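You operate a simulated robot arm through the tools that you are given. There is no shell and no other tool.

The job below is to be done with a simulated robot arm. You get a single attempt, and the scene is never put back.

## Task
Test the backrest's safety plate with the spacer block.
Fine: block on the trolley's blue frame, run the back down till it shows STOP, bring it up to 25 degrees again, then put the block back. Set down upright: spacer block.

It is judged by the outcome, as a careful person would: the job done as asked, and still so three seconds after it is handed in. It fails if anything else is knocked over, pushed out of place, dropped, spilled or broken.

## Robot
A 6-joint arm with a two-finger gripper, fixed in place. Base frame: the origin is at the foot of the arm, x ahead of it, y to its left, z up. Readings come in mm, rad, newtons and seconds.
Its first joint turns from -2.897 to 2.897 rad. Payload 3.43 kg.
The tool frame sits at the grasp point between the pads (the TCP): z along the fingers, y along the line on which they close. The tips reach 20 mm beyond it. The gripper opens to 190 mm. The gripper's body begins 248 mm behind the TCP.
Orientation is told as [roll, pitch, yaw] about the base's x, y, z axes, in that order, counted from this pose: with the fingers straight down and closing along the base's y, the tool's x points along the base's -x, its y along +y and its z along -z.

## Interface
- The arm moves only by the tool send_rows. Its argument "steps" is a list that holds one entry, the list of rows, each a list of 7 numbers: the shift along the tool's x, y, z in mm, then the turn, a rotation vector about the tool's x, y, z in rad, then the opening, from 0 (shut) to 1 (fully open). In form: [[[tx, ty, tz, rx, ry, rz, gripper], ...]]. A call has 1 to 20 rows; each row is the pose to reach, as a shift and turn from the pose commanded when the call began, along the tool's axes at that moment. A row lasts 0.2 s, in which the tool goes at most 50 mm and 0.15 rad; a call with a longer step from one row to the next is refused whole, and so is a gripper value outside its range. A pose out of reach is approached as far as the arm can. The call stops where the force on the tool passes 40 N (or 10 N more than at its start, if that is more) or the arm is blocked; 0.2 s more then pass. The fingers move at their own pace (about 45 mm/s each) and stop on an object; they squeeze with about 37 N. The grip force told is the motor's: it shows also when the fingers shut on nothing. Time passes only in rows, and 0.2 s behind the last, so rows that repeat a pose let the fingers close. The reply holds the time, the measured pose of the TCP, the force on the tool along the base axes, the opening and the grip force, in the units named above and with some noise, with the torque about the TCP (base axes, N m) and any sound that the robot's microphone picked up.
- Cameras (640 x 400 px; columns grow to the right, rows downward): "scene" is fixed at [232.1, -648.7, 1223.8]; the picture's right is [0.72, -0.69, 0.00], its down [-0.30, -0.31, -0.90] and it looks along [0.62, 0.65, -0.43] (base axes); focal length 311 px, centre (320, 200). "wrist" rides on the gripper at [70, -8, -288] in the tool frame; the picture's right is [0.12, 0.99, 0.00], its down [-0.96, 0.12, -0.25] and it looks along [-0.25, 0.03, 0.97] (tool axes); focal length 261 px, centre (320, 200). There is no depth. A picture from a camera that has moved, and an enlarged one, comes with that camera's place and axes in the base frame and with its lens. The place of the scene camera against the robot may be out by one fixed shift of up to 18 mm in any direction.
- capture(camera): a new picture of that camera. The clock stands still meanwhile.
- lift_body(by): slides the trunk up (or, below 0, down) by that many mm; the arm rides with it, the base frame stays. It gives what a move gives, with no picture.
- close_up(camera, box): a new picture of the part [left, top, right, bottom] of that camera's present view, enlarged. The clock stands still meanwhile.
- finish_job(): hands the job in; it is judged then, once.

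Nothing tells you positions but the pictures and the camera data. Unless the task says otherwise, let go and move clear before handing in.

The tools are called after "Call:" by a JSON object that holds its "fn" and its "kwargs". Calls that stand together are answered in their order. send_rows: Moves the arm, as the interface text tells. Its arguments: {"type":"object","properties":{"steps":{"type":"array"}},"required":["steps"]} The other tools are called the same way: lift_body (by) slides the trunk up or down; capture (camera) takes a picture; close_up (camera, box) takes an enlarged picture of a part of a camera's view; finish_job () hands the job in.

At the start:

```text
clock: 0.0
position: [898.6, -111.2, 1079.2]
tool_rot: [0.001, 0.0, 0.001]
contact_force: [-0.2, 0.3, -0.1]
wrist_torque: [0.0, 0.0, -0.03]
finger_gap: 190.1
finger_force: 0.0
trunk travel left (down, up): [-150.0, 90.0]
```

scene: 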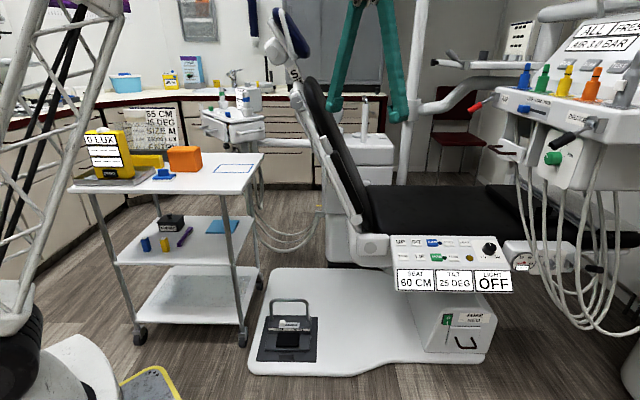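
wrist: 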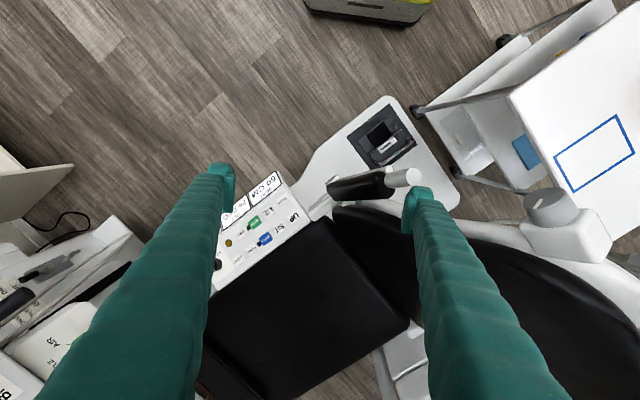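

I see a dental chair with a control panel (seat 60 CM, tilt 25 DEG), a trolley with a blue frame on its white top and an orange block beside it. I'll take enlarged views first to read the panel, notices and identify the spacer block.

Call:
{"fn": "close_up", "kwargs": {"camera": "scene", "box": [380, 225, 540, 300]}}

Call:
{"fn": "close_up", "kwargs": {"camera": "scene", "box": [60, 100, 280, 237]}}

Call:
{"fn": "close_up", "kwargs": {"camera": "scene", "box": [230, 260, 510, 390]}}

Call:
{"fn": "close_up", "kwargs": {"camera": "scene", "box": [260, 20, 420, 240]}}

Call:
{"fn": "close_up", "kwargs": {"camera": "scene", "box": [110, 190, 260, 340]}}

Call:
{"fn": "close_up", "kwargs": {"camera": "wrist", "box": [200, 80, 480, 300]}}

```text
4.00 times, centred on (460, 262) of scene
camera zoom: at [232.1, -648.7, 1223.8], right [0.72, -0.69, 0.0], down [-0.3, -0.31, -0.9], along [0.62, 0.65, -0.43], focal length 1244 px, centre (-240, -50)
```

zoom: 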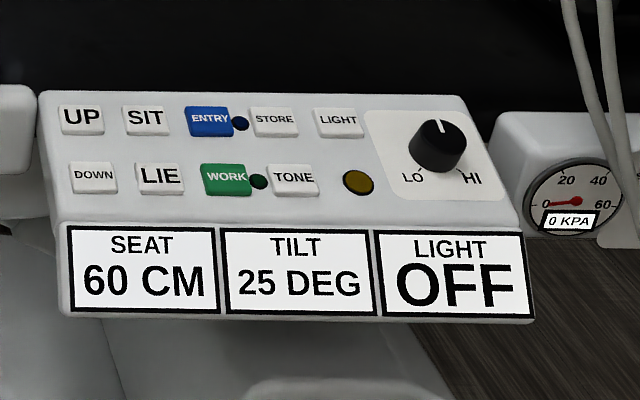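

```text
2.91 times, centred on (170, 168) of scene
camera zoom: at [232.1, -648.7, 1223.8], right [0.72, -0.69, 0.0], down [-0.3, -0.31, -0.9], along [0.62, 0.65, -0.43], focal length 904 px, centre (756, 292)
```

zoom: 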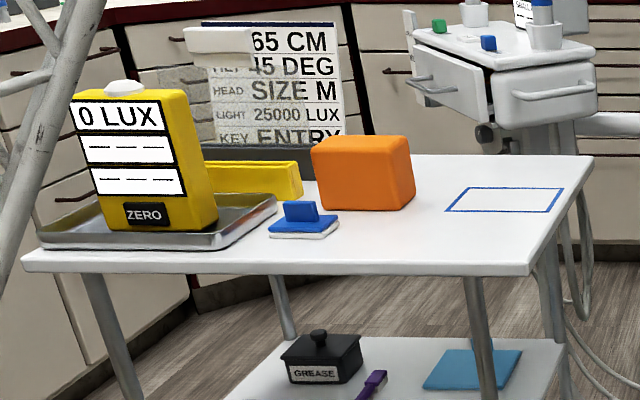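

```text
2.29 times, centred on (370, 325) of scene
camera zoom: at [232.1, -648.7, 1223.8], right [0.72, -0.69, 0.0], down [-0.3, -0.31, -0.9], along [0.62, 0.65, -0.43], focal length 711 px, centre (206, -86)
```

zoom: 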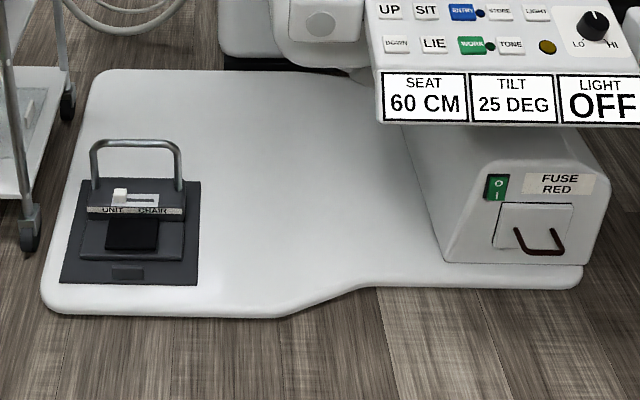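

```text
1.82 times, centred on (340, 130) of scene
camera zoom: at [232.1, -648.7, 1223.8], right [0.72, -0.69, 0.0], down [-0.3, -0.31, -0.9], along [0.62, 0.65, -0.43], focal length 565 px, centre (284, 327)
```

zoom: 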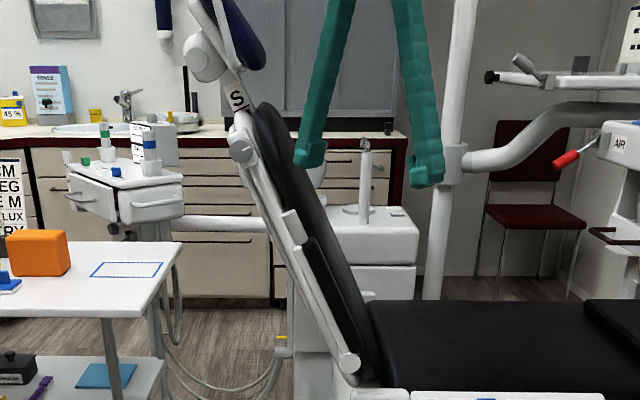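

```text
2.67 times, centred on (185, 265) of scene
camera zoom: at [232.1, -648.7, 1223.8], right [0.72, -0.69, 0.0], down [-0.3, -0.31, -0.9], along [0.62, 0.65, -0.43], focal length 829 px, centre (680, 27)
```

zoom: 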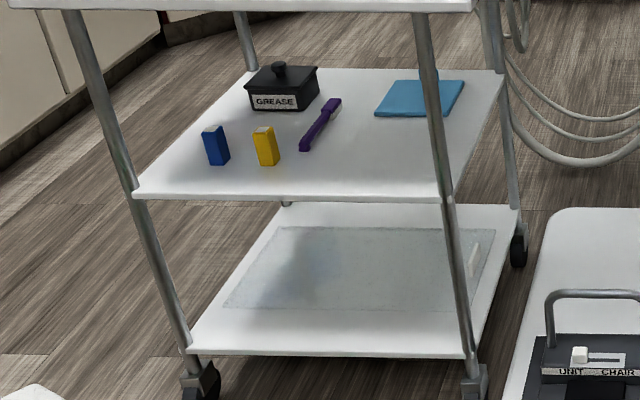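

```text
1.82 times, centred on (340, 190) of wrist
camera zoom: at [828.0, -120.2, 1366.9], right [-0.12, 0.99, 0.0], down [0.96, 0.12, 0.25], along [0.25, 0.03, -0.97], focal length 474 px, centre (284, 218)
```

zoom: 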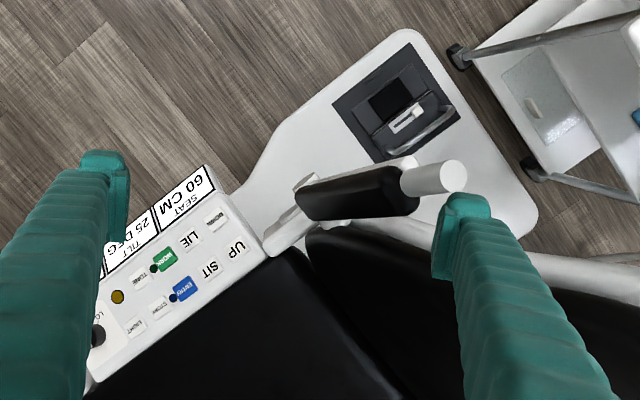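

The trolley top seems to be at about z≈800 with the blue frame near (800, 460), and an orange block near (650, 560) that I take for the spacer block. I'll look closer to confirm, and check the other labels around.

Call:
{"fn": "close_up", "kwargs": {"camera": "scene", "box": [60, 120, 220, 200]}}

Call:
{"fn": "close_up", "kwargs": {"camera": "scene", "box": [150, 130, 270, 205]}}

Call:
{"fn": "close_up", "kwargs": {"camera": "scene", "box": [270, 0, 400, 120]}}

Call:
{"fn": "close_up", "kwargs": {"camera": "scene", "box": [280, 110, 440, 250]}}

Call:
{"fn": "close_up", "kwargs": {"camera": "wrist", "box": [480, 60, 640, 280]}}

Call:
{"fn": "close_up", "kwargs": {"camera": "scene", "box": [150, 0, 310, 140]}}

Call:
{"fn": "close_up", "kwargs": {"camera": "scene", "box": [460, 0, 640, 200]}}

```text
4.00 times, centred on (140, 160) of scene
camera zoom: at [232.1, -648.7, 1223.8], right [0.72, -0.69, 0.0], down [-0.3, -0.31, -0.9], along [0.62, 0.65, -0.43], focal length 1244 px, centre (1040, 360)
```

zoom: 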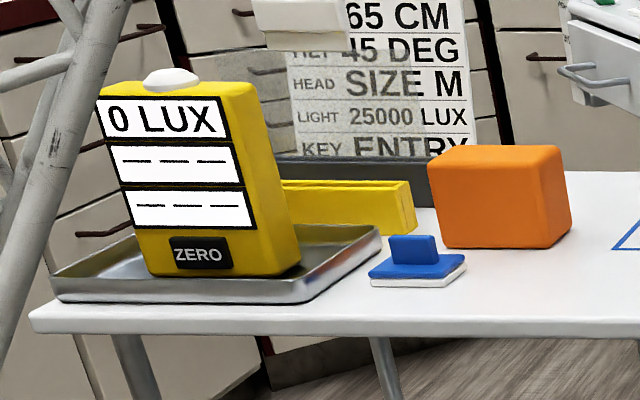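

```text
5.33 times, centred on (210, 168) of scene
camera zoom: at [232.1, -648.7, 1223.8], right [0.72, -0.69, 0.0], down [-0.3, -0.31, -0.9], along [0.62, 0.65, -0.43], focal length 1658 px, centre (907, 373)
```

zoom: 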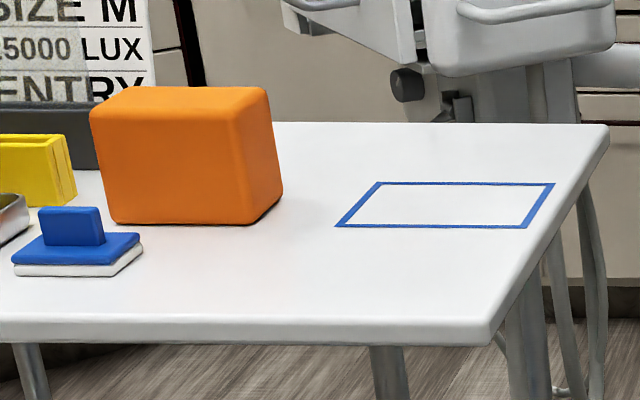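

```text
3.33 times, centred on (335, 60) of scene
camera zoom: at [232.1, -648.7, 1223.8], right [0.72, -0.69, 0.0], down [-0.3, -0.31, -0.9], along [0.62, 0.65, -0.43], focal length 1036 px, centre (270, 667)
```

zoom: 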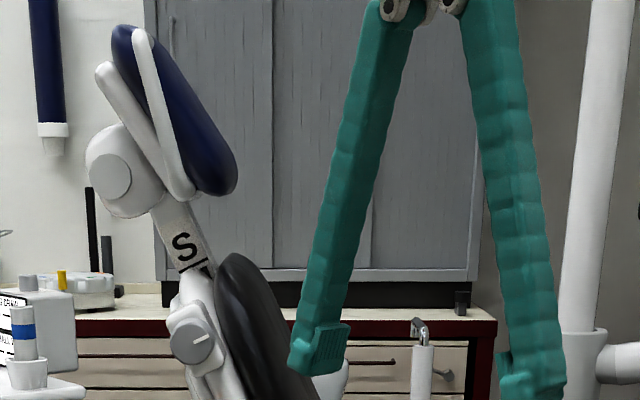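

```text
2.86 times, centred on (360, 180) of scene
camera zoom: at [232.1, -648.7, 1223.8], right [0.72, -0.69, 0.0], down [-0.3, -0.31, -0.9], along [0.62, 0.65, -0.43], focal length 888 px, centre (206, 257)
```

zoom: 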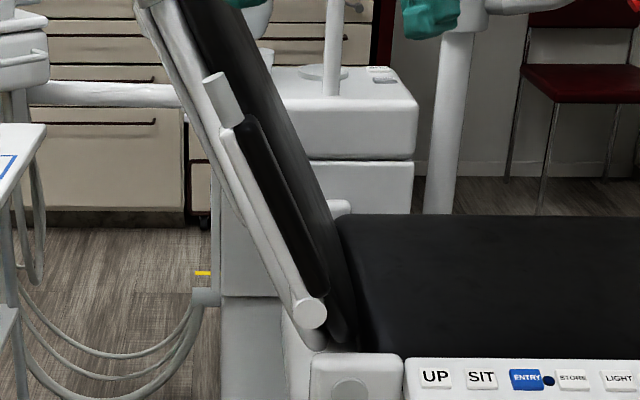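

```text
1.82 times, centred on (560, 170) of wrist
camera zoom: at [828.0, -120.2, 1366.9], right [-0.12, 0.99, 0.0], down [0.96, 0.12, 0.25], along [0.25, 0.03, -0.97], focal length 474 px, centre (-116, 254)
```

zoom: 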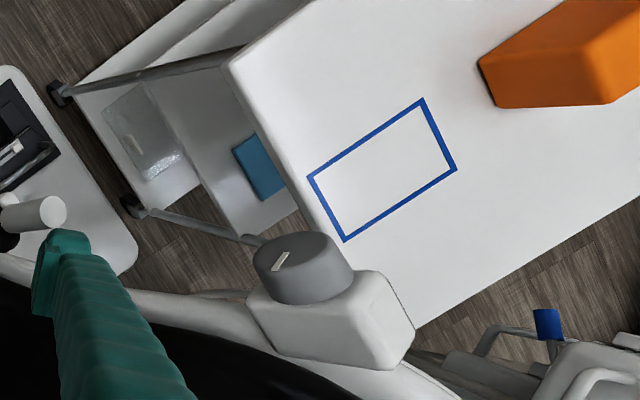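

```text
2.86 times, centred on (230, 70) of scene
camera zoom: at [232.1, -648.7, 1223.8], right [0.72, -0.69, 0.0], down [-0.3, -0.31, -0.9], along [0.62, 0.65, -0.43], focal length 888 px, centre (577, 571)
```

zoom: 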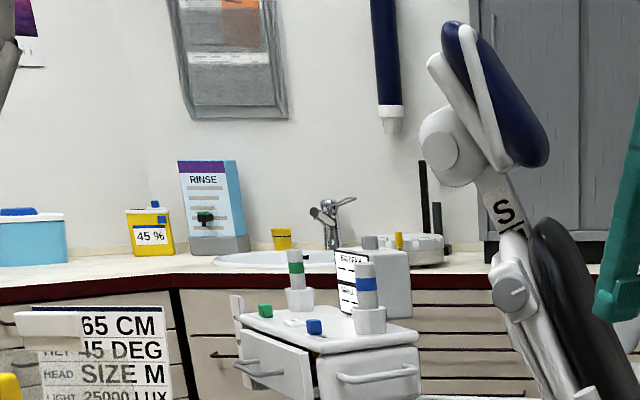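

```text
2.00 times, centred on (550, 100) of scene
camera zoom: at [232.1, -648.7, 1223.8], right [0.72, -0.69, 0.0], down [-0.3, -0.31, -0.9], along [0.62, 0.65, -0.43], focal length 622 px, centre (-140, 400)
```

zoom: 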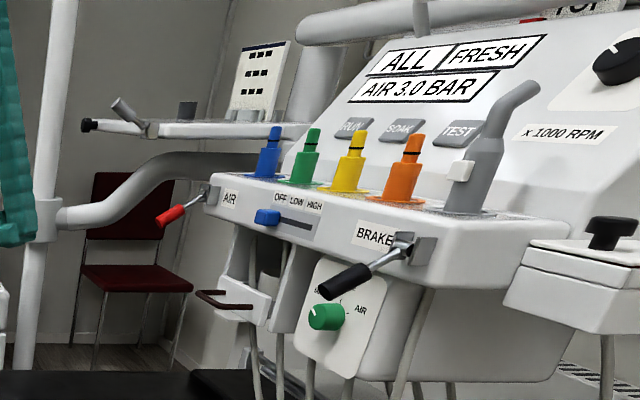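

The orange block is on the trolley top, about 150 mm from the blue frame, and the frame lies behind and under the reclined backrest. I'll draw the arm back from the chair first, then swing over the trolley to view the block and frame from above.

Call:
{"fn": "send_rows", "kwargs": {"steps": [[[50, 0, -10, 0, 0, 0, 1], [100, 0, -20, 0, 0, 0, 1], [150, 0, -30, 0, 0, 0, 1], [200, 0, -40, 0, 0, 0, 1], [250, 0, -50, 0, 0, 0, 1], [290, 0, -60, 0, 0, 0, 1], [290, 50, -60, 0, 0, 0, 1], [290, 100, -60, 0, 0, 0, 1], [290, 150, -60, 0, 0, 0, 1], [290, 200, -60, 0, 0, 0, 1], [290, 250, -60, 0, 0, 0, 1], [290, 300, -60, 0, 0, 0, 1], [290, 350, -60, 0, 0, 0, 1]]]}}

Call:
{"fn": "capture", "kwargs": {"camera": "wrist"}}

Call:
{"fn": "capture", "kwargs": {"camera": "scene"}}

```text
refused: row 1 steps farther than a row can; nothing moved
```

```text
taken
camera wrist: at [828.0, -120.2, 1366.9], right [-0.12, 0.99, 0.0], down [0.96, 0.12, 0.25], along [0.25, 0.03, -0.97], focal length 261 px, centre (320, 200)
```

wrist: 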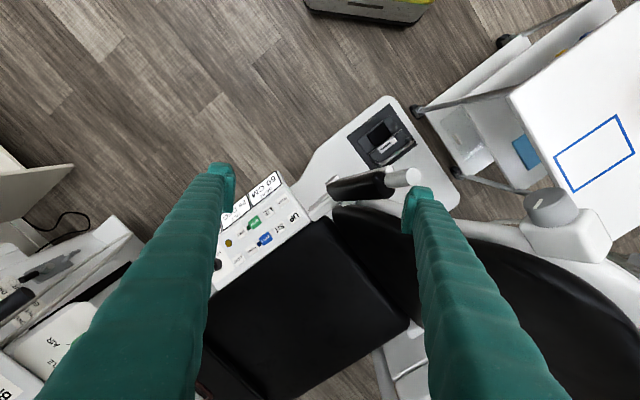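

```text
taken
```

scene: 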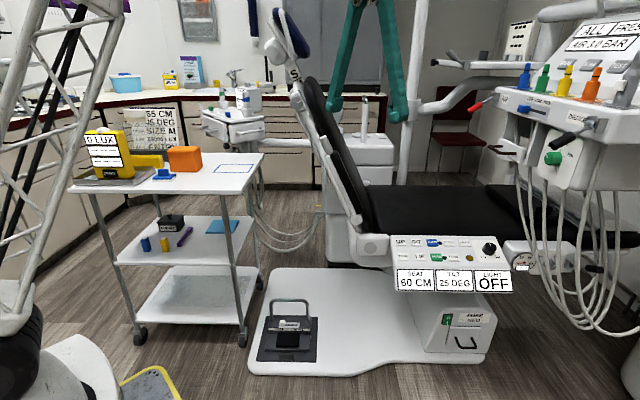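

Refused because the diagonal step was a little over 50 mm; nothing moved. I'll resend with smaller steps.

Call:
{"fn": "send_rows", "kwargs": {"steps": [[[45, 0, -10, 0, 0, 0, 1], [90, 0, -20, 0, 0, 0, 1], [135, 0, -30, 0, 0, 0, 1], [180, 0, -40, 0, 0, 0, 1], [225, 0, -50, 0, 0, 0, 1], [270, 0, -60, 0, 0, 0, 1], [290, 40, -60, 0, 0, 0, 1], [290, 85, -60, 0, 0, 0, 1], [290, 130, -60, 0, 0, 0, 1], [290, 175, -60, 0, 0, 0, 1], [290, 220, -60, 0, 0, 0, 1], [290, 265, -60, 0, 0, 0, 1], [290, 310, -60, 0, 0, 0, 1], [290, 350, -60, 0, 0, 0, 1]]]}}

Call:
{"fn": "capture", "kwargs": {"camera": "wrist"}}

Call:
{"fn": "capture", "kwargs": {"camera": "scene"}}

```text
clock: 3.0
position: [607.2, 240.0, 1137.7]
tool_rot: [0.0, 0.0, 0.0]
contact_force: [-0.3, -0.9, 0.2]
wrist_torque: [0.11, 0.02, 0.03]
finger_gap: 190.1
finger_force: 0.0
trunk travel left (down, up): [-150.0, 90.0]
```

```text
taken
camera wrist: at [537.0, 230.6, 1426.2], right [-0.12, 0.99, 0.0], down [0.96, 0.11, 0.25], along [0.25, 0.03, -0.97], focal length 261 px, centre (320, 200)
```

wrist: 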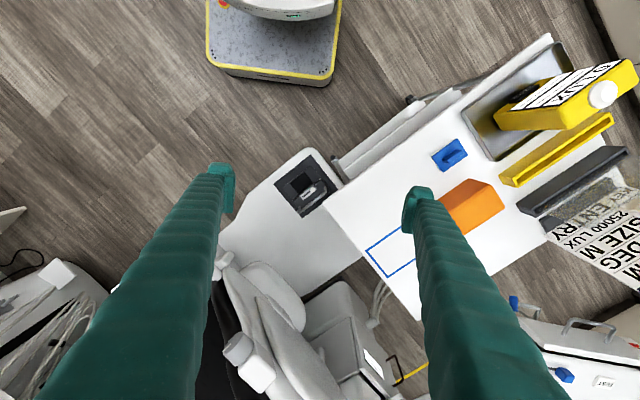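

```text
taken
```

scene: 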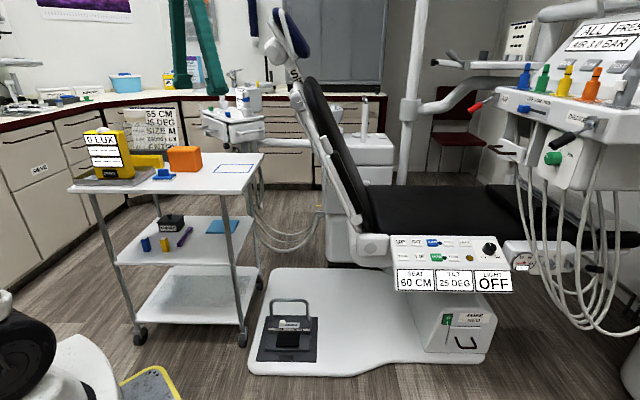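

Now I see the trolley from above: orange block beside the blue frame, lux meter in its tray, yellow trough, and a sheet stand at the back. I'll move over the block and turn the gripper 45° to line up with the block and trolley edges, keeping high.

Call:
{"fn": "send_rows", "kwargs": {"steps": [[[-5, 40, 0, 0, 0, 0.098, 1], [-10, 80, 0, 0, 0, 0.196, 1], [-15, 120, 0, 0, 0, 0.294, 1], [-20, 160, 0, 0, 0, 0.392, 1], [-26, 200, 0, 0, 0, 0.49, 1], [-32, 240, 0, 0, 0, 0.588, 1], [-38, 280, 0, 0, 0, 0.686, 1], [-43, 320, 0, 0, 0, 0.785, 1], [-43, 320, 0, 0, 0, 0.785, 1]]]}}

Call:
{"fn": "capture", "kwargs": {"camera": "wrist"}}

Call:
{"fn": "close_up", "kwargs": {"camera": "wrist", "box": [180, 60, 500, 260]}}

Call:
{"fn": "capture", "kwargs": {"camera": "scene"}}

```text
clock: 5.0
position: [650.6, 561.7, 1137.8]
tool_rot: [-0.003, 0.001, -0.786]
contact_force: [0.0, 0.3, -0.3]
wrist_torque: [-0.05, 0.04, 0.0]
finger_gap: 190.2
finger_force: 0.0
trunk travel left (down, up): [-150.0, 90.0]
```

```text
taken
camera wrist: at [596.3, 605.0, 1426.3], right [0.62, 0.79, 0.0], down [0.76, -0.6, 0.25], along [0.19, -0.15, -0.97], focal length 261 px, centre (320, 200)
```

wrist: 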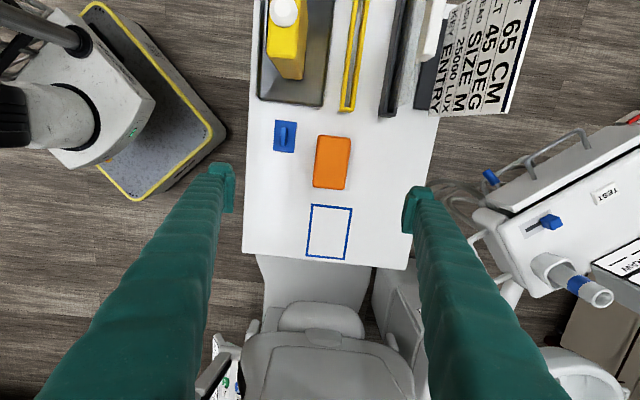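

```text
2.00 times, centred on (340, 160) of wrist
camera zoom: at [596.3, 605.0, 1426.3], right [0.62, 0.79, 0.0], down [0.76, -0.6, 0.25], along [0.19, -0.15, -0.97], focal length 521 px, centre (280, 280)
```

zoom: 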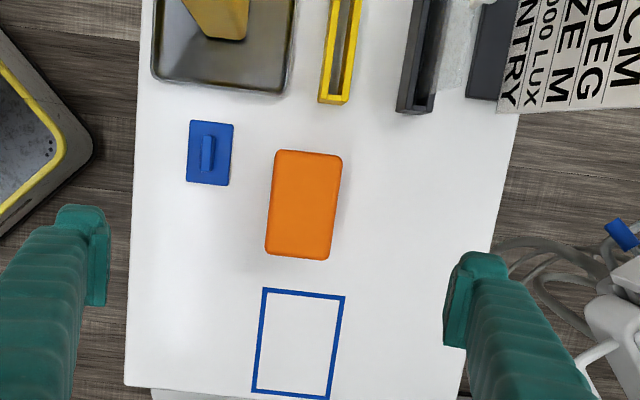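

```text
taken
```

scene: 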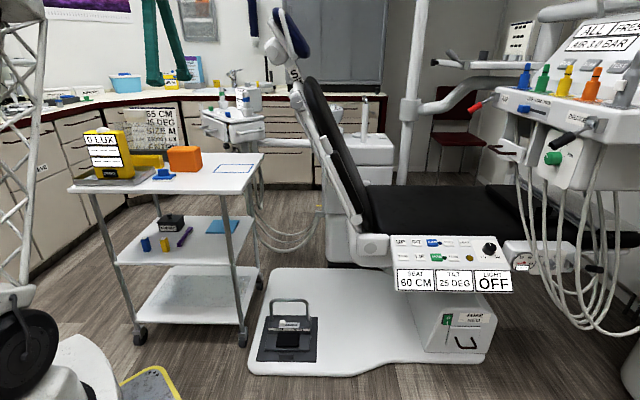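

From above, the block reads about 108 × 70 × 83 mm, centred near (660, 586), aligned with the trolley; the frame centre is about (806, 469) on a top at z≈798. A blue item sits close on one side, so I'll narrow the gripper, centre over the block and come partway down to check.

Call:
{"fn": "send_rows", "kwargs": {"steps": [[[5, 12, 0, 0, 0, -0.008, 0.55], [10.6, 23.8, 0, 0, 0, -0.015, 0.55], [10.6, 23.8, 40, 0, 0, -0.015, 0.55], [10.6, 23.8, 80, 0, 0, -0.015, 0.55], [10.6, 23.8, 120, 0, 0, -0.015, 0.55], [10.6, 23.8, 160, 0, 0, -0.015, 0.55], [10.6, 23.8, 178, 0, 0, -0.015, 0.55], [10.6, 23.8, 178, 0, 0, -0.015, 0.55]]]}}

Call:
{"fn": "capture", "kwargs": {"camera": "wrist"}}

Call:
{"fn": "capture", "kwargs": {"camera": "scene"}}

```text
clock: 6.8
position: [661.1, 584.7, 961.2]
tool_rot: [0.0, 0.0, -0.771]
contact_force: [0.3, 0.5, 0.1]
wrist_torque: [0.02, -0.04, 0.03]
finger_gap: 104.8
finger_force: 0.0
trunk travel left (down, up): [-150.0, 90.0]
```

```text
taken
camera wrist: at [604.4, 626.2, 1248.6], right [0.61, 0.8, 0.0], down [0.77, -0.59, 0.25], along [0.2, -0.15, -0.97], focal length 261 px, centre (320, 200)
```

wrist: 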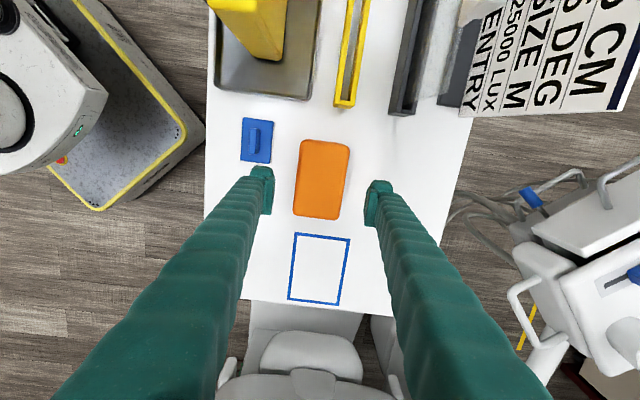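

```text
taken
```

scene: 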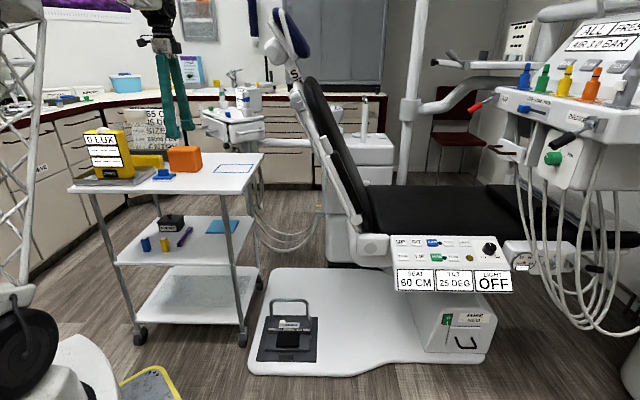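

The block is centred between the fingers and the blue item is clear of them. I'll go down to mid-height of the block and close.

Call:
{"fn": "send_rows", "kwargs": {"steps": [[[4, 0, 40, 0, 0, 0, 0.55], [4, 0, 80, 0, 0, 0, 0.55], [4, 0, 105, 0, 0, 0, 0.55], [4, 0, 113, 0, 0, 0, 0.55], [4, 0, 113, 0, 0, 0, 0.55]]]}}

Call:
{"fn": "capture", "kwargs": {"camera": "wrist"}}

Call:
{"fn": "close_up", "kwargs": {"camera": "scene", "box": [110, 90, 270, 210]}}

```text
clock: 8.0
position: [657.7, 585.3, 848.4]
tool_rot: [0.0, 0.001, -0.77]
contact_force: [0.2, -1.1, -1.0]
wrist_torque: [0.03, 0.02, 0.03]
finger_gap: 104.4
finger_force: 0.0
trunk travel left (down, up): [-150.0, 90.0]
```

```text
taken
camera wrist: at [602.1, 627.5, 1137.1], right [0.61, 0.8, 0.0], down [0.77, -0.59, 0.25], along [0.2, -0.15, -0.97], focal length 261 px, centre (320, 200)
```

wrist: 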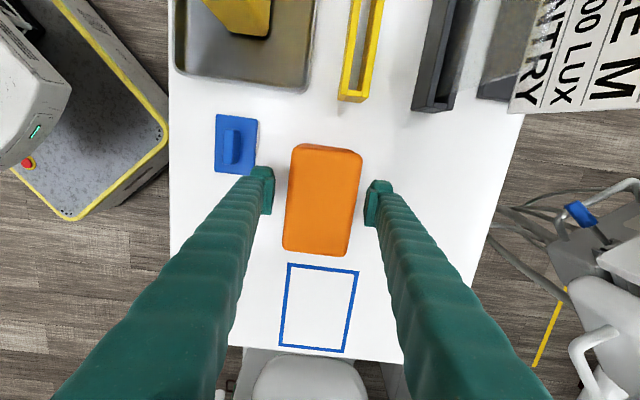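

```text
3.33 times, centred on (190, 150) of scene
camera zoom: at [232.1, -648.7, 1223.8], right [0.72, -0.69, 0.0], down [-0.3, -0.31, -0.9], along [0.62, 0.65, -0.43], focal length 1036 px, centre (753, 367)
```

zoom: 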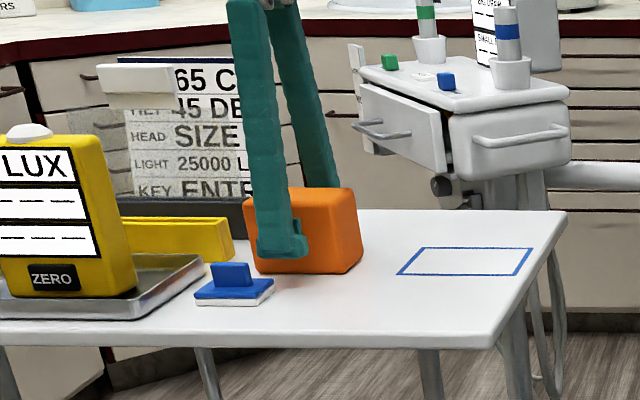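

The fingers flank the block evenly. Closing now.

Call:
{"fn": "send_rows", "kwargs": {"steps": [[[0, 0, 0, 0, 0, 0, 0.3], [0, 0, 0, 0, 0, 0, 0.3], [0, 0, 0, 0, 0, 0, 0.3], [0, 0, 0, 0, 0, 0, 0.3], [0, 0, 0, 0, 0, 0, 0.3]]]}}

```text
clock: 9.2
position: [658.5, 585.8, 849.2]
tool_rot: [0.0, 0.0, -0.769]
contact_force: [-0.1, 0.2, 1.5]
wrist_torque: [-0.08, 0.02, -0.08]
finger_gap: 71.1
finger_force: 37.2
trunk travel left (down, up): [-150.0, 90.0]
```

Gripped at about 71 mm width. A quick close-up to measure where the block sits in the grip relative to the frame before lifting.

Call:
{"fn": "close_up", "kwargs": {"camera": "wrist", "box": [230, 110, 422, 230]}}

Call:
{"fn": "close_up", "kwargs": {"camera": "wrist", "box": [230, 240, 422, 360]}}

Call:
{"fn": "close_up", "kwargs": {"camera": "wrist", "box": [200, 130, 456, 290]}}

```text
3.33 times, centred on (326, 170) of wrist
camera zoom: at [602.0, 627.6, 1137.4], right [0.61, 0.8, 0.0], down [0.77, -0.59, 0.25], along [0.2, -0.15, -0.97], focal length 869 px, centre (300, 300)
```

zoom: 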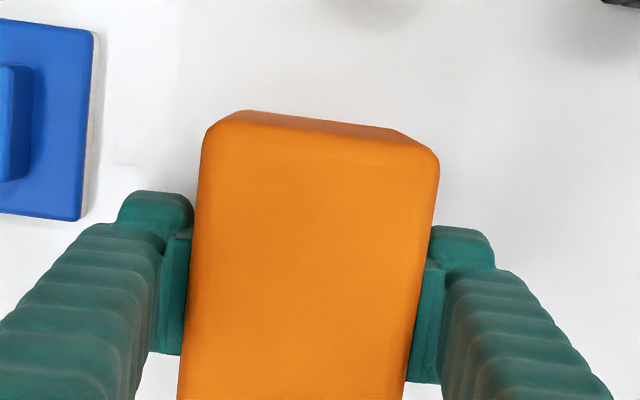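

```text
3.33 times, centred on (326, 300) of wrist
camera zoom: at [602.0, 627.6, 1137.4], right [0.61, 0.8, 0.0], down [0.77, -0.59, 0.25], along [0.2, -0.15, -0.97], focal length 869 px, centre (300, -133)
```

zoom: 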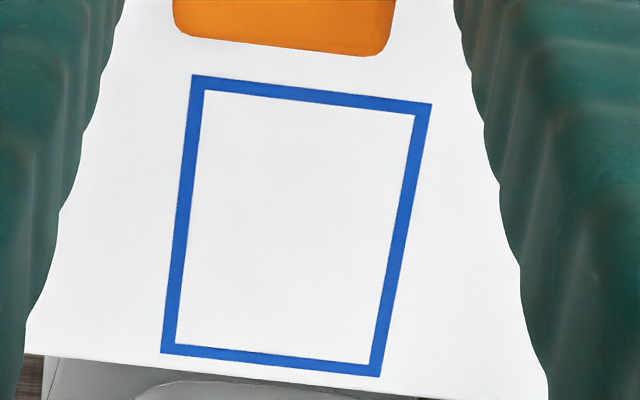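

```text
2.50 times, centred on (328, 210) of wrist
camera zoom: at [602.0, 627.6, 1137.4], right [0.61, 0.8, 0.0], down [0.77, -0.59, 0.25], along [0.2, -0.15, -0.97], focal length 652 px, centre (300, 175)
```

zoom: 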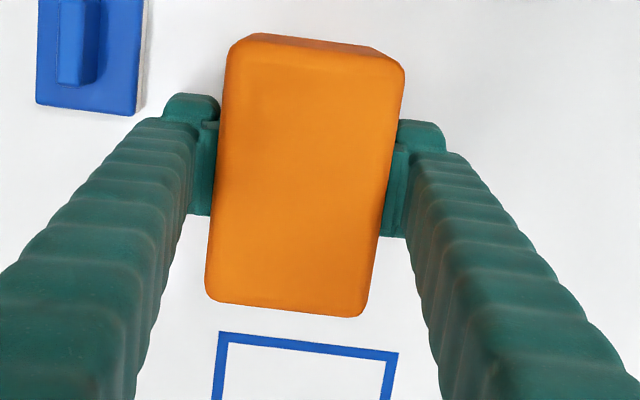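

The block is centred in the grip within a millimetre and square to the frame; the frame centre is at about (-187, +19) mm from it along the tool axes. I'll lift and carry it straight over the frame, checking clearance to the headrest on the way.

Call:
{"fn": "send_rows", "kwargs": {"steps": [[[0, 0, -20, 0, 0, 0, 0.3], [0, 0, -45, 0, 0, 0, 0.3], [-30, 3, -45, 0, 0, 0, 0.3], [-65, 7, -45, 0, 0, 0, 0.3], [-100, 10, -45, 0, 0, 0, 0.3], [-120, 12, -45, 0, 0, 0, 0.3], [-120, 12, -45, 0, 0, 0, 0.3]]]}}

Call:
{"fn": "capture", "kwargs": {"camera": "wrist"}}

Call:
{"fn": "capture", "kwargs": {"camera": "scene"}}

Call:
{"fn": "close_up", "kwargs": {"camera": "scene", "box": [120, 0, 380, 200]}}

```text
clock: 10.8
position: [752.9, 511.9, 891.4]
tool_rot: [0.0, 0.0, -0.769]
contact_force: [0.2, 0.1, -0.5]
wrist_torque: [0.01, 0.0, -0.02]
finger_gap: 70.9
finger_force: 36.8
trunk travel left (down, up): [-150.0, 90.0]
```

```text
taken
camera wrist: at [696.4, 554.1, 1180.3], right [0.61, 0.8, 0.0], down [0.77, -0.59, 0.25], along [0.2, -0.15, -0.97], focal length 261 px, centre (320, 200)
```

wrist: 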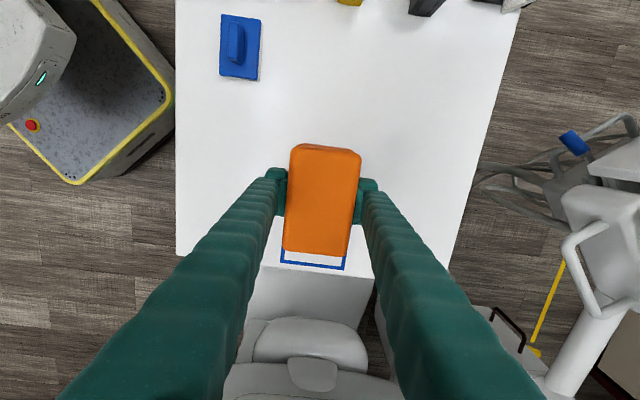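

```text
taken
```

scene: 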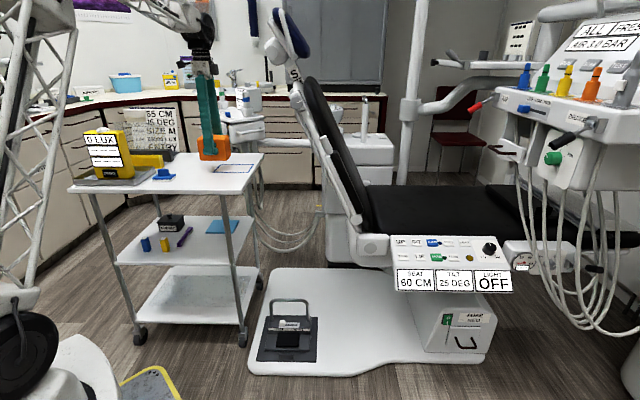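

```text
2.00 times, centred on (250, 100) of scene
camera zoom: at [232.1, -648.7, 1223.8], right [0.72, -0.69, 0.0], down [-0.3, -0.31, -0.9], along [0.62, 0.65, -0.43], focal length 622 px, centre (460, 400)
```

zoom: 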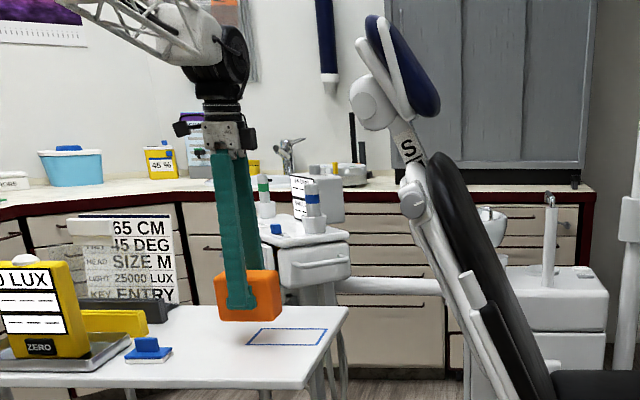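

The headrest bracket stays well clear (roughly 130 mm left after the remaining move). I'll finish the last 68 mm and stop just above the table to verify alignment.

Call:
{"fn": "send_rows", "kwargs": {"steps": [[[-25, 2, 0, 0, 0, 0, 0.3], [-50, 4.5, 0, 0, 0, 0, 0.3], [-67.8, 6.3, 0, 0, 0, 0, 0.3], [-67.8, 6.3, 15, 0, 0, 0, 0.3], [-67.8, 6.3, 28, 0, 0, 0, 0.3], [-67.8, 6.3, 28, 0, 0, 0, 0.3]]]}}

Call:
{"fn": "capture", "kwargs": {"camera": "wrist"}}

Call:
{"fn": "close_up", "kwargs": {"camera": "wrist", "box": [200, 130, 456, 290]}}

Call:
{"fn": "close_up", "kwargs": {"camera": "scene", "box": [170, 70, 330, 190]}}

```text
clock: 12.2
position: [804.2, 469.1, 862.4]
tool_rot: [0.0, 0.0, -0.77]
contact_force: [-0.1, -0.2, -1.3]
wrist_torque: [0.03, -0.03, 0.0]
finger_gap: 70.9
finger_force: 37.5
trunk travel left (down, up): [-150.0, 90.0]
```

```text
taken
camera wrist: at [748.4, 510.6, 1151.9], right [0.61, 0.8, 0.0], down [0.77, -0.59, 0.25], along [0.2, -0.15, -0.97], focal length 261 px, centre (320, 200)
```

wrist: 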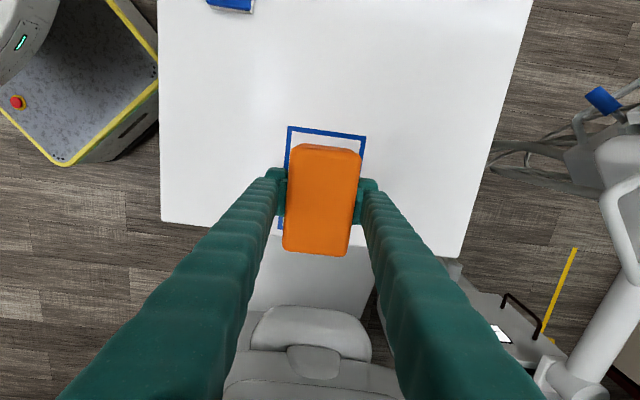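

```text
2.50 times, centred on (328, 210) of wrist
camera zoom: at [748.4, 510.6, 1151.9], right [0.61, 0.8, 0.0], down [0.77, -0.59, 0.25], along [0.2, -0.15, -0.97], focal length 652 px, centre (300, 175)
```

zoom: 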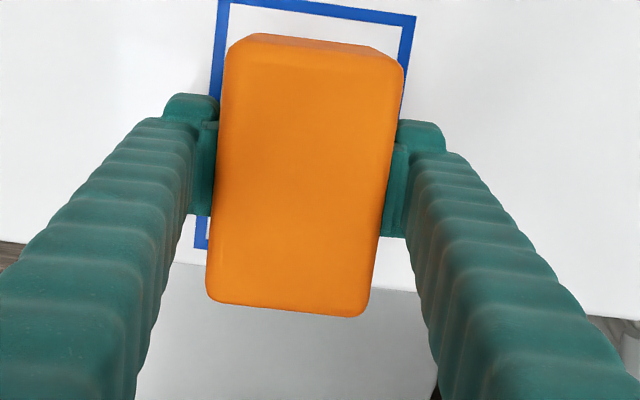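

```text
3.33 times, centred on (250, 130) of scene
camera zoom: at [232.1, -648.7, 1223.8], right [0.72, -0.69, 0.0], down [-0.3, -0.31, -0.9], along [0.62, 0.65, -0.43], focal length 1036 px, centre (553, 433)
```

zoom: 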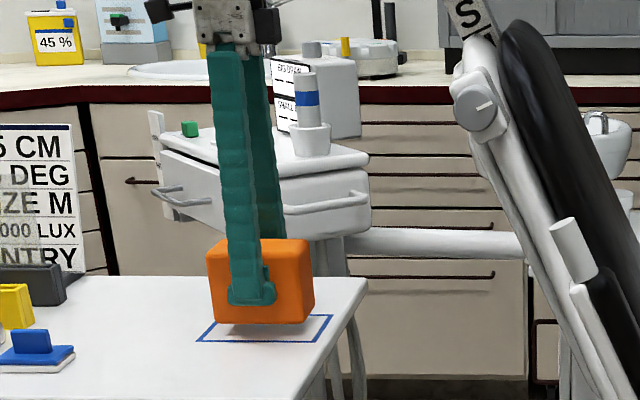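

The frame's corners come out symmetric about the block (within 1 mm). Lowering onto the frame gently.

Call:
{"fn": "send_rows", "kwargs": {"steps": [[[0, 0, 7, 0, 0, 0, 0.3], [0, 0, 11, 0, 0, 0, 0.3], [0, 0, 12.5, 0, 0, 0, 0.3], [0, 0, 12.5, 0, 0, 0, 0.3]]]}}

Call:
{"fn": "close_up", "kwargs": {"camera": "scene", "box": [190, 130, 270, 190]}}

```text
clock: 13.2
position: [804.7, 468.1, 852.2]
tool_rot: [0.001, 0.0, -0.77]
contact_force: [1.0, 0.0, -1.2]
wrist_torque: [0.03, 0.05, 0.02]
finger_gap: 70.8
finger_force: 36.7
trunk travel left (down, up): [-150.0, 90.0]
```

```text
6.67 times, centred on (230, 160) of scene
camera zoom: at [232.1, -648.7, 1223.8], right [0.72, -0.69, 0.0], down [-0.3, -0.31, -0.9], along [0.62, 0.65, -0.43], focal length 2072 px, centre (920, 467)
```

zoom: 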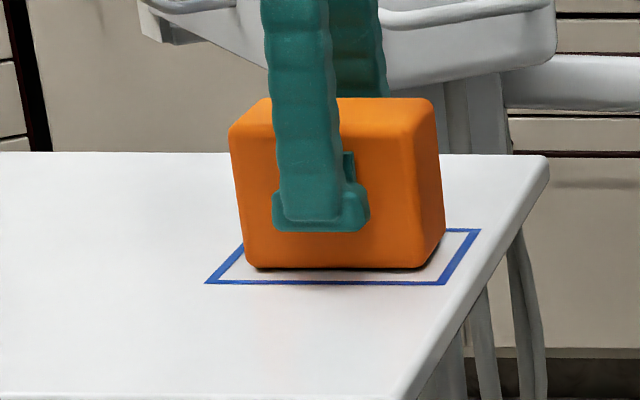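

Call:
{"fn": "send_rows", "kwargs": {"steps": [[[0, 0, 1, 0, 0, 0, 0.3], [0, 0, 2, 0, 0, 0, 0.3], [0, 0, 2, 0, 0, 0, 0.3]]]}}

```text
clock: 14.0
position: [804.9, 469.7, 849.3]
tool_rot: [-0.001, 0.001, -0.77]
contact_force: [1.2, 0.3, -0.8]
wrist_torque: [-0.02, 0.0, 0.02]
finger_gap: 71.2
finger_force: 37.0
trunk travel left (down, up): [-150.0, 90.0]
```

Call:
{"fn": "send_rows", "kwargs": {"steps": [[[0, 0, 0.7, 0, 0, 0, 0.3], [0, 0, 1.4, 0, 0, 0, 0.3], [0, 0, 1.4, 0, 0, 0, 0.3]]]}}

```text
clock: 14.8
position: [806.1, 469.1, 849.4]
tool_rot: [0.0, 0.002, -0.769]
contact_force: [-1.1, 2.1, 9.6]
wrist_torque: [-0.16, 0.17, -0.04]
finger_gap: 71.0
finger_force: 37.2
trunk travel left (down, up): [-150.0, 90.0]
```

The block now rests on the table (about 10 N upward). Releasing with a small opening, then straight up.

Call:
{"fn": "send_rows", "kwargs": {"steps": [[[0, 0, -0.7, 0, 0, 0, 0.55], [0, 0, -0.7, 0, 0, 0, 0.55], [0, 0, -0.7, 0, 0, 0, 0.55], [0, 0, -0.7, 0, 0, 0, 0.55], [0, 0, -40, 0, 0, 0, 0.55], [0, 0, -85, 0, 0, 0, 0.55], [0, 0, -130, 0, 0, 0, 0.55], [0, 0, -130, 0, 0, 0, 0.55]]]}}

Call:
{"fn": "capture", "kwargs": {"camera": "wrist"}}

Call:
{"fn": "close_up", "kwargs": {"camera": "scene", "box": [150, 90, 310, 190]}}

```text
clock: 16.6
position: [806.8, 468.1, 978.5]
tool_rot: [0.0, 0.0, -0.77]
contact_force: [0.2, 0.6, -0.5]
wrist_torque: [0.0, 0.0, 0.01]
finger_gap: 104.6
finger_force: 0.2
trunk travel left (down, up): [-150.0, 90.0]
```

```text
taken
camera wrist: at [750.5, 509.6, 1266.4], right [0.61, 0.8, 0.0], down [0.77, -0.59, 0.25], along [0.2, -0.15, -0.97], focal length 261 px, centre (320, 200)
```

wrist: 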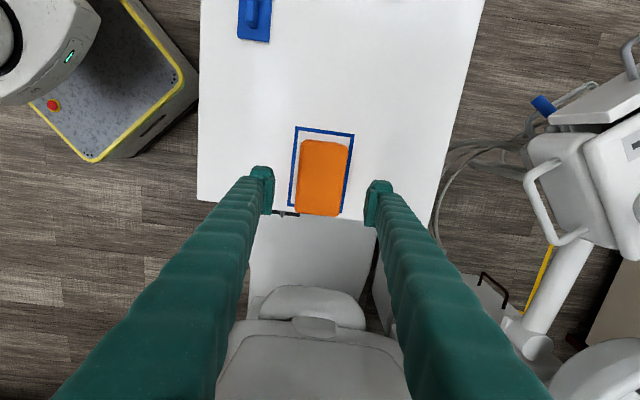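

```text
4.00 times, centred on (230, 140) of scene
camera zoom: at [232.1, -648.7, 1223.8], right [0.72, -0.69, 0.0], down [-0.3, -0.31, -0.9], along [0.62, 0.65, -0.43], focal length 1244 px, centre (680, 440)
```

zoom: 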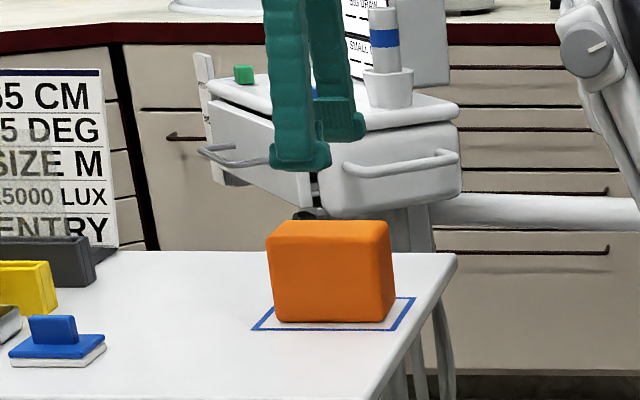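

The block stands on the blue frame, centred and upright. Now I'll back away from the trolley along a path clear of the headrest, then go over to the chair's control panel.

Call:
{"fn": "send_rows", "kwargs": {"steps": [[[30, -20, -30, 0, 0, -0.08, 0.55], [60, -40, -60, 0, 0, -0.165, 0.4], [60, -80, -85, 0, 0, -0.25, 0.3], [50, -115, -110, 0, 0, -0.335, 0.2], [40, -150, -135, 0, 0, -0.42, 0.1], [25, -185, -160, 0, 0, -0.505, 0], [12, -225, -160, 0, 0, -0.59, 0], [0, -265, -160, 0, 0, -0.68, 0], [-15.8, -302.2, -160, 0, 0, -0.77, 0], [-15.8, -302.2, -160, 0, 0, -0.77, 0]]]}}

Call:
{"fn": "capture", "kwargs": {"camera": "scene"}}

```text
clock: 18.8
position: [605.6, 240.0, 1139.4]
tool_rot: [-0.001, 0.0, 0.001]
contact_force: [-0.5, 0.2, -0.4]
wrist_torque: [-0.01, -0.04, 0.03]
finger_gap: 0.0
finger_force: 34.3
trunk travel left (down, up): [-150.0, 90.0]
```

```text
taken
```

scene: 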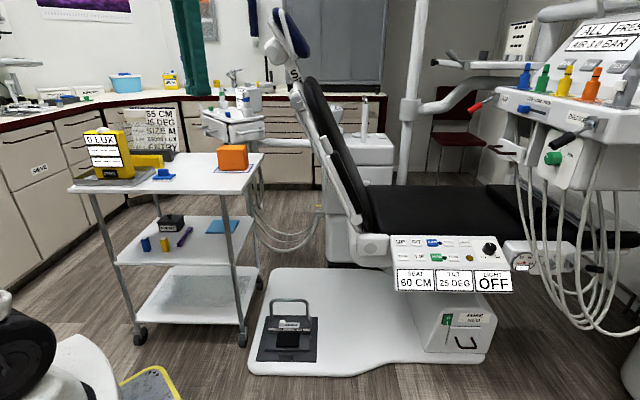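

The arm is clear of the trolley. I'll swing round to in front of the control panel with the fingers shut and look at it from close by.

Call:
{"fn": "send_rows", "kwargs": {"steps": [[[0, -45, 0, 0, 0, 0, 0], [0, -90, 0, 0, 0, 0, 0], [0, -135, 0, 0, 0, 0, 0], [0, -180, 0, 0, 0, 0, 0], [0, -225, 0, 0, 0, 0, 0], [0, -270, 0, 0, 0, 0, 0], [0, -315, 0, 0, 0, 0, 0], [0, -360, 0, 0, 0, 0, 0], [0, -405, 0, 0, 0, 0, 0], [0, -450, 0, 0, 0, 0, 0], [0, -495, 0, 0, 0, 0, 0], [-30, -520, 30, 0, 0, 0, 0], [-60, -530, 60, 0, 0, 0, 0], [-90, -530, 90, 0, 0, 0, 0], [-120, -530, 120, 0, 0, 0, 0], [-150, -530, 150, 0, 0, 0, 0], [-180, -530, 180, 0, 0, 0, 0], [-200, -530, 210, 0, 0, 0, 0], [-200, -530, 210, 0, 0, 0, 0]]]}}

Call:
{"fn": "capture", "kwargs": {"camera": "wrist"}}

Call:
{"fn": "capture", "kwargs": {"camera": "scene"}}

```text
clock: 22.8
position: [806.2, -288.2, 928.1]
tool_rot: [0.0, 0.001, 0.0]
contact_force: [0.2, -0.1, 0.0]
wrist_torque: [-0.01, -0.02, 0.05]
finger_gap: 0.1
finger_force: 34.1
trunk travel left (down, up): [-150.0, 90.0]
```

```text
taken
camera wrist: at [736.0, -298.1, 1216.1], right [-0.12, 0.99, 0.0], down [0.96, 0.12, 0.25], along [0.25, 0.03, -0.97], focal length 261 px, centre (320, 200)
```

wrist: 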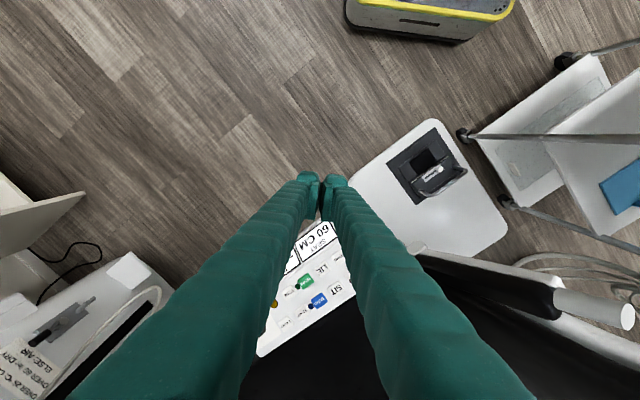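

```text
taken
```

scene: 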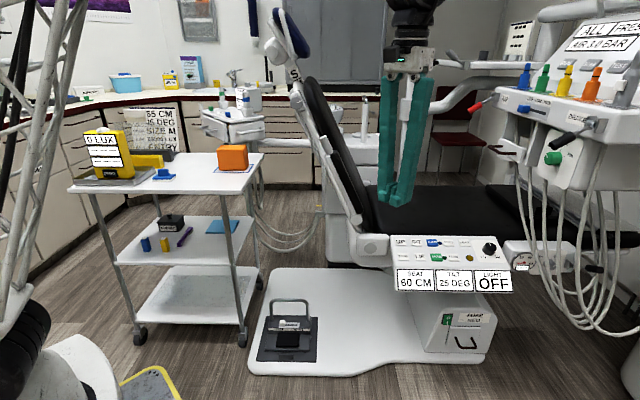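

I now place the buttons from two views: LIE about (1084, -253, 588), SIT about (1125, -209, 609), and the raised armrest near (939, -80, 726) rising to (872, 20, 997), clear of my path. Reaching the panel needs a tilted tool, so I'll yaw slightly first.

Call:
{"fn": "send_rows", "kwargs": {"steps": [[[-33, 0, 20, 0, 0, -0.07, 0], [-66, 0, 40, 0, 0, -0.14, 0], [-100, 10, 60, 0, 0, -0.2, 0], [-100, 10, 60, 0, 0, -0.2, 0]]]}}

```text
clock: 23.8
position: [907.2, -280.4, 867.3]
tool_rot: [0.001, 0.002, 0.203]
contact_force: [0.2, -0.4, -0.6]
wrist_torque: [0.0, 0.05, 0.0]
finger_gap: 0.0
finger_force: 34.7
trunk travel left (down, up): [-150.0, 90.0]
```

Call:
{"fn": "send_rows", "kwargs": {"steps": [[[-26.8, -1.7, 29.4, 0, -0.12, 0, 0], [-53.5, -3.4, 58.8, 0, -0.24, 0, 0], [-80.3, -5, 88.2, 0, -0.36, 0, 0], [-107, -6.7, 117.6, 0, -0.48, 0, 0], [-133.8, -8.4, 147, 0, -0.6, 0, 0], [-133.8, -8.4, 147, 0, -0.6, 0, 0]]]}}

Call:
{"fn": "capture", "kwargs": {"camera": "wrist"}}

Call:
{"fn": "capture", "kwargs": {"camera": "scene"}}

```text
clock: 25.2
position: [1040.6, -261.3, 722.5]
tool_rot: [-0.002, -0.601, 0.201]
contact_force: [-1.4, -0.7, 0.9]
wrist_torque: [0.0, -0.01, -0.01]
finger_gap: 0.1
finger_force: 34.2
trunk travel left (down, up): [-150.0, 90.0]
```

```text
taken
camera wrist: at [825.9, -314.7, 920.1], right [-0.29, 0.95, -0.07], down [0.62, 0.24, 0.75], along [0.73, 0.18, -0.66], focal length 261 px, centre (320, 200)
```

wrist: 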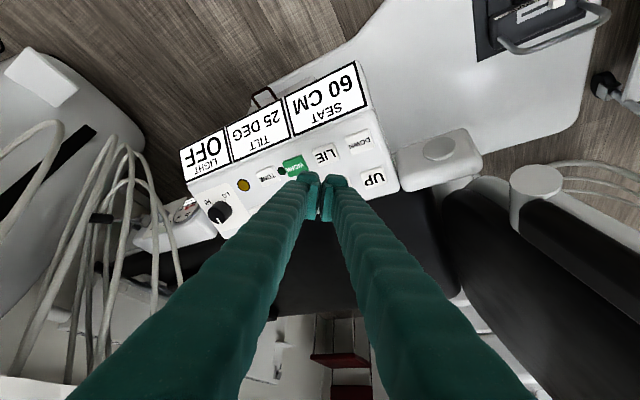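

```text
taken
```

scene: 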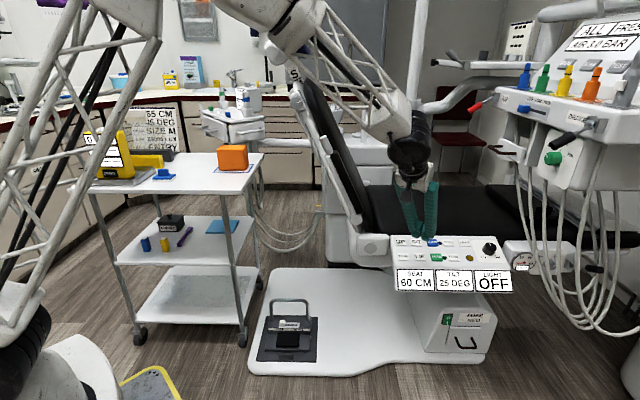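

The tilted reach works: the fingers point at the panel and LIE is just beyond the tips, with the armrest well to the side. A close-up to fix the LIE button's position precisely.

Call:
{"fn": "close_up", "kwargs": {"camera": "wrist", "box": [250, 100, 410, 200]}}

Call:
{"fn": "close_up", "kwargs": {"camera": "scene", "box": [360, 200, 520, 300]}}

```text
4.00 times, centred on (330, 150) of wrist
camera zoom: at [825.9, -314.7, 920.1], right [-0.29, 0.95, -0.07], down [0.62, 0.24, 0.75], along [0.73, 0.18, -0.66], focal length 1043 px, centre (280, 400)
```

zoom: 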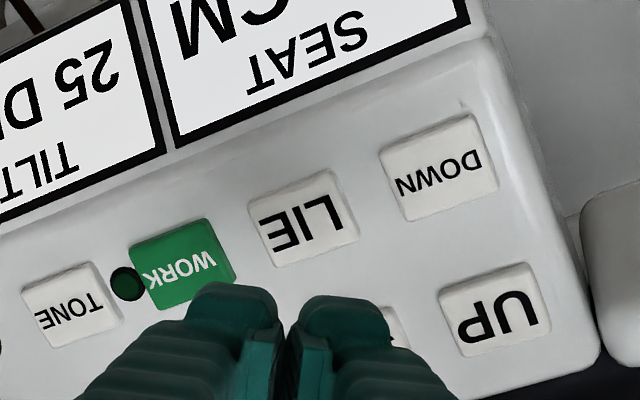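

```text
4.00 times, centred on (440, 250) of scene
camera zoom: at [232.1, -648.7, 1223.8], right [0.72, -0.69, 0.0], down [-0.3, -0.31, -0.9], along [0.62, 0.65, -0.43], focal length 1244 px, centre (-160, 0)
```

zoom: 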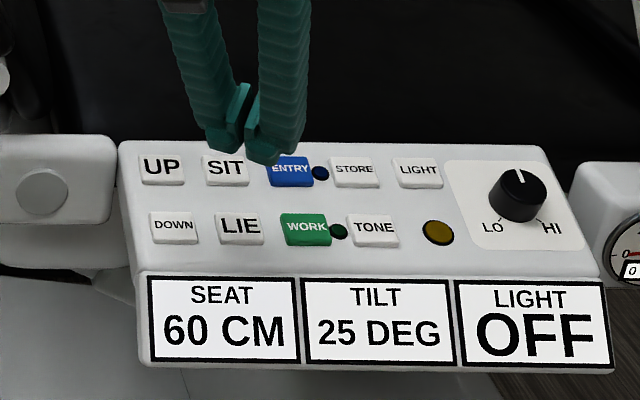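

LIE's centre comes out at about (1081, -251, 593). I'll move the shut fingertips to about 30 mm above it along the panel normal and check again.

Call:
{"fn": "send_rows", "kwargs": {"steps": [[[2, -0.5, 28, 0, 0, 0, 0], [4, -1, 56, 0, 0, 0, 0], [5.3, -1.6, 83.4, 0, 0, 0, 0], [5.3, -1.6, 83.4, 0, 0, 0, 0]]]}}

Call:
{"fn": "close_up", "kwargs": {"camera": "wrist", "box": [240, 100, 400, 200]}}

Call:
{"fn": "close_up", "kwargs": {"camera": "scene", "box": [360, 200, 520, 300]}}

```text
clock: 26.2
position: [1082.8, -255.1, 649.9]
tool_rot: [0.0, -0.6, 0.201]
contact_force: [0.1, -0.7, 0.2]
wrist_torque: [0.0, 0.04, 0.03]
finger_gap: 0.2
finger_force: 34.5
trunk travel left (down, up): [-150.0, 90.0]
```

```text
4.00 times, centred on (320, 150) of wrist
camera zoom: at [868.4, -308.3, 847.0], right [-0.29, 0.95, -0.07], down [0.62, 0.24, 0.75], along [0.73, 0.18, -0.66], focal length 1043 px, centre (320, 400)
```

zoom: 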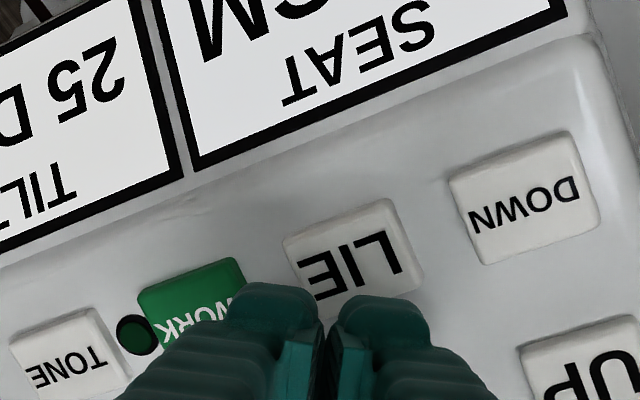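

```text
4.00 times, centred on (440, 250) of scene
camera zoom: at [232.1, -648.7, 1223.8], right [0.72, -0.69, 0.0], down [-0.3, -0.31, -0.9], along [0.62, 0.65, -0.43], focal length 1244 px, centre (-160, 0)
```

zoom: 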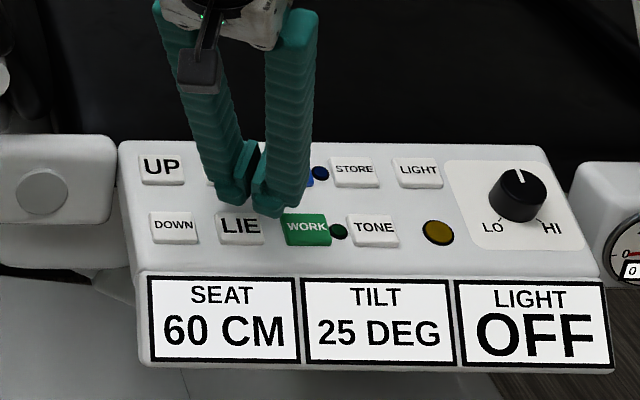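

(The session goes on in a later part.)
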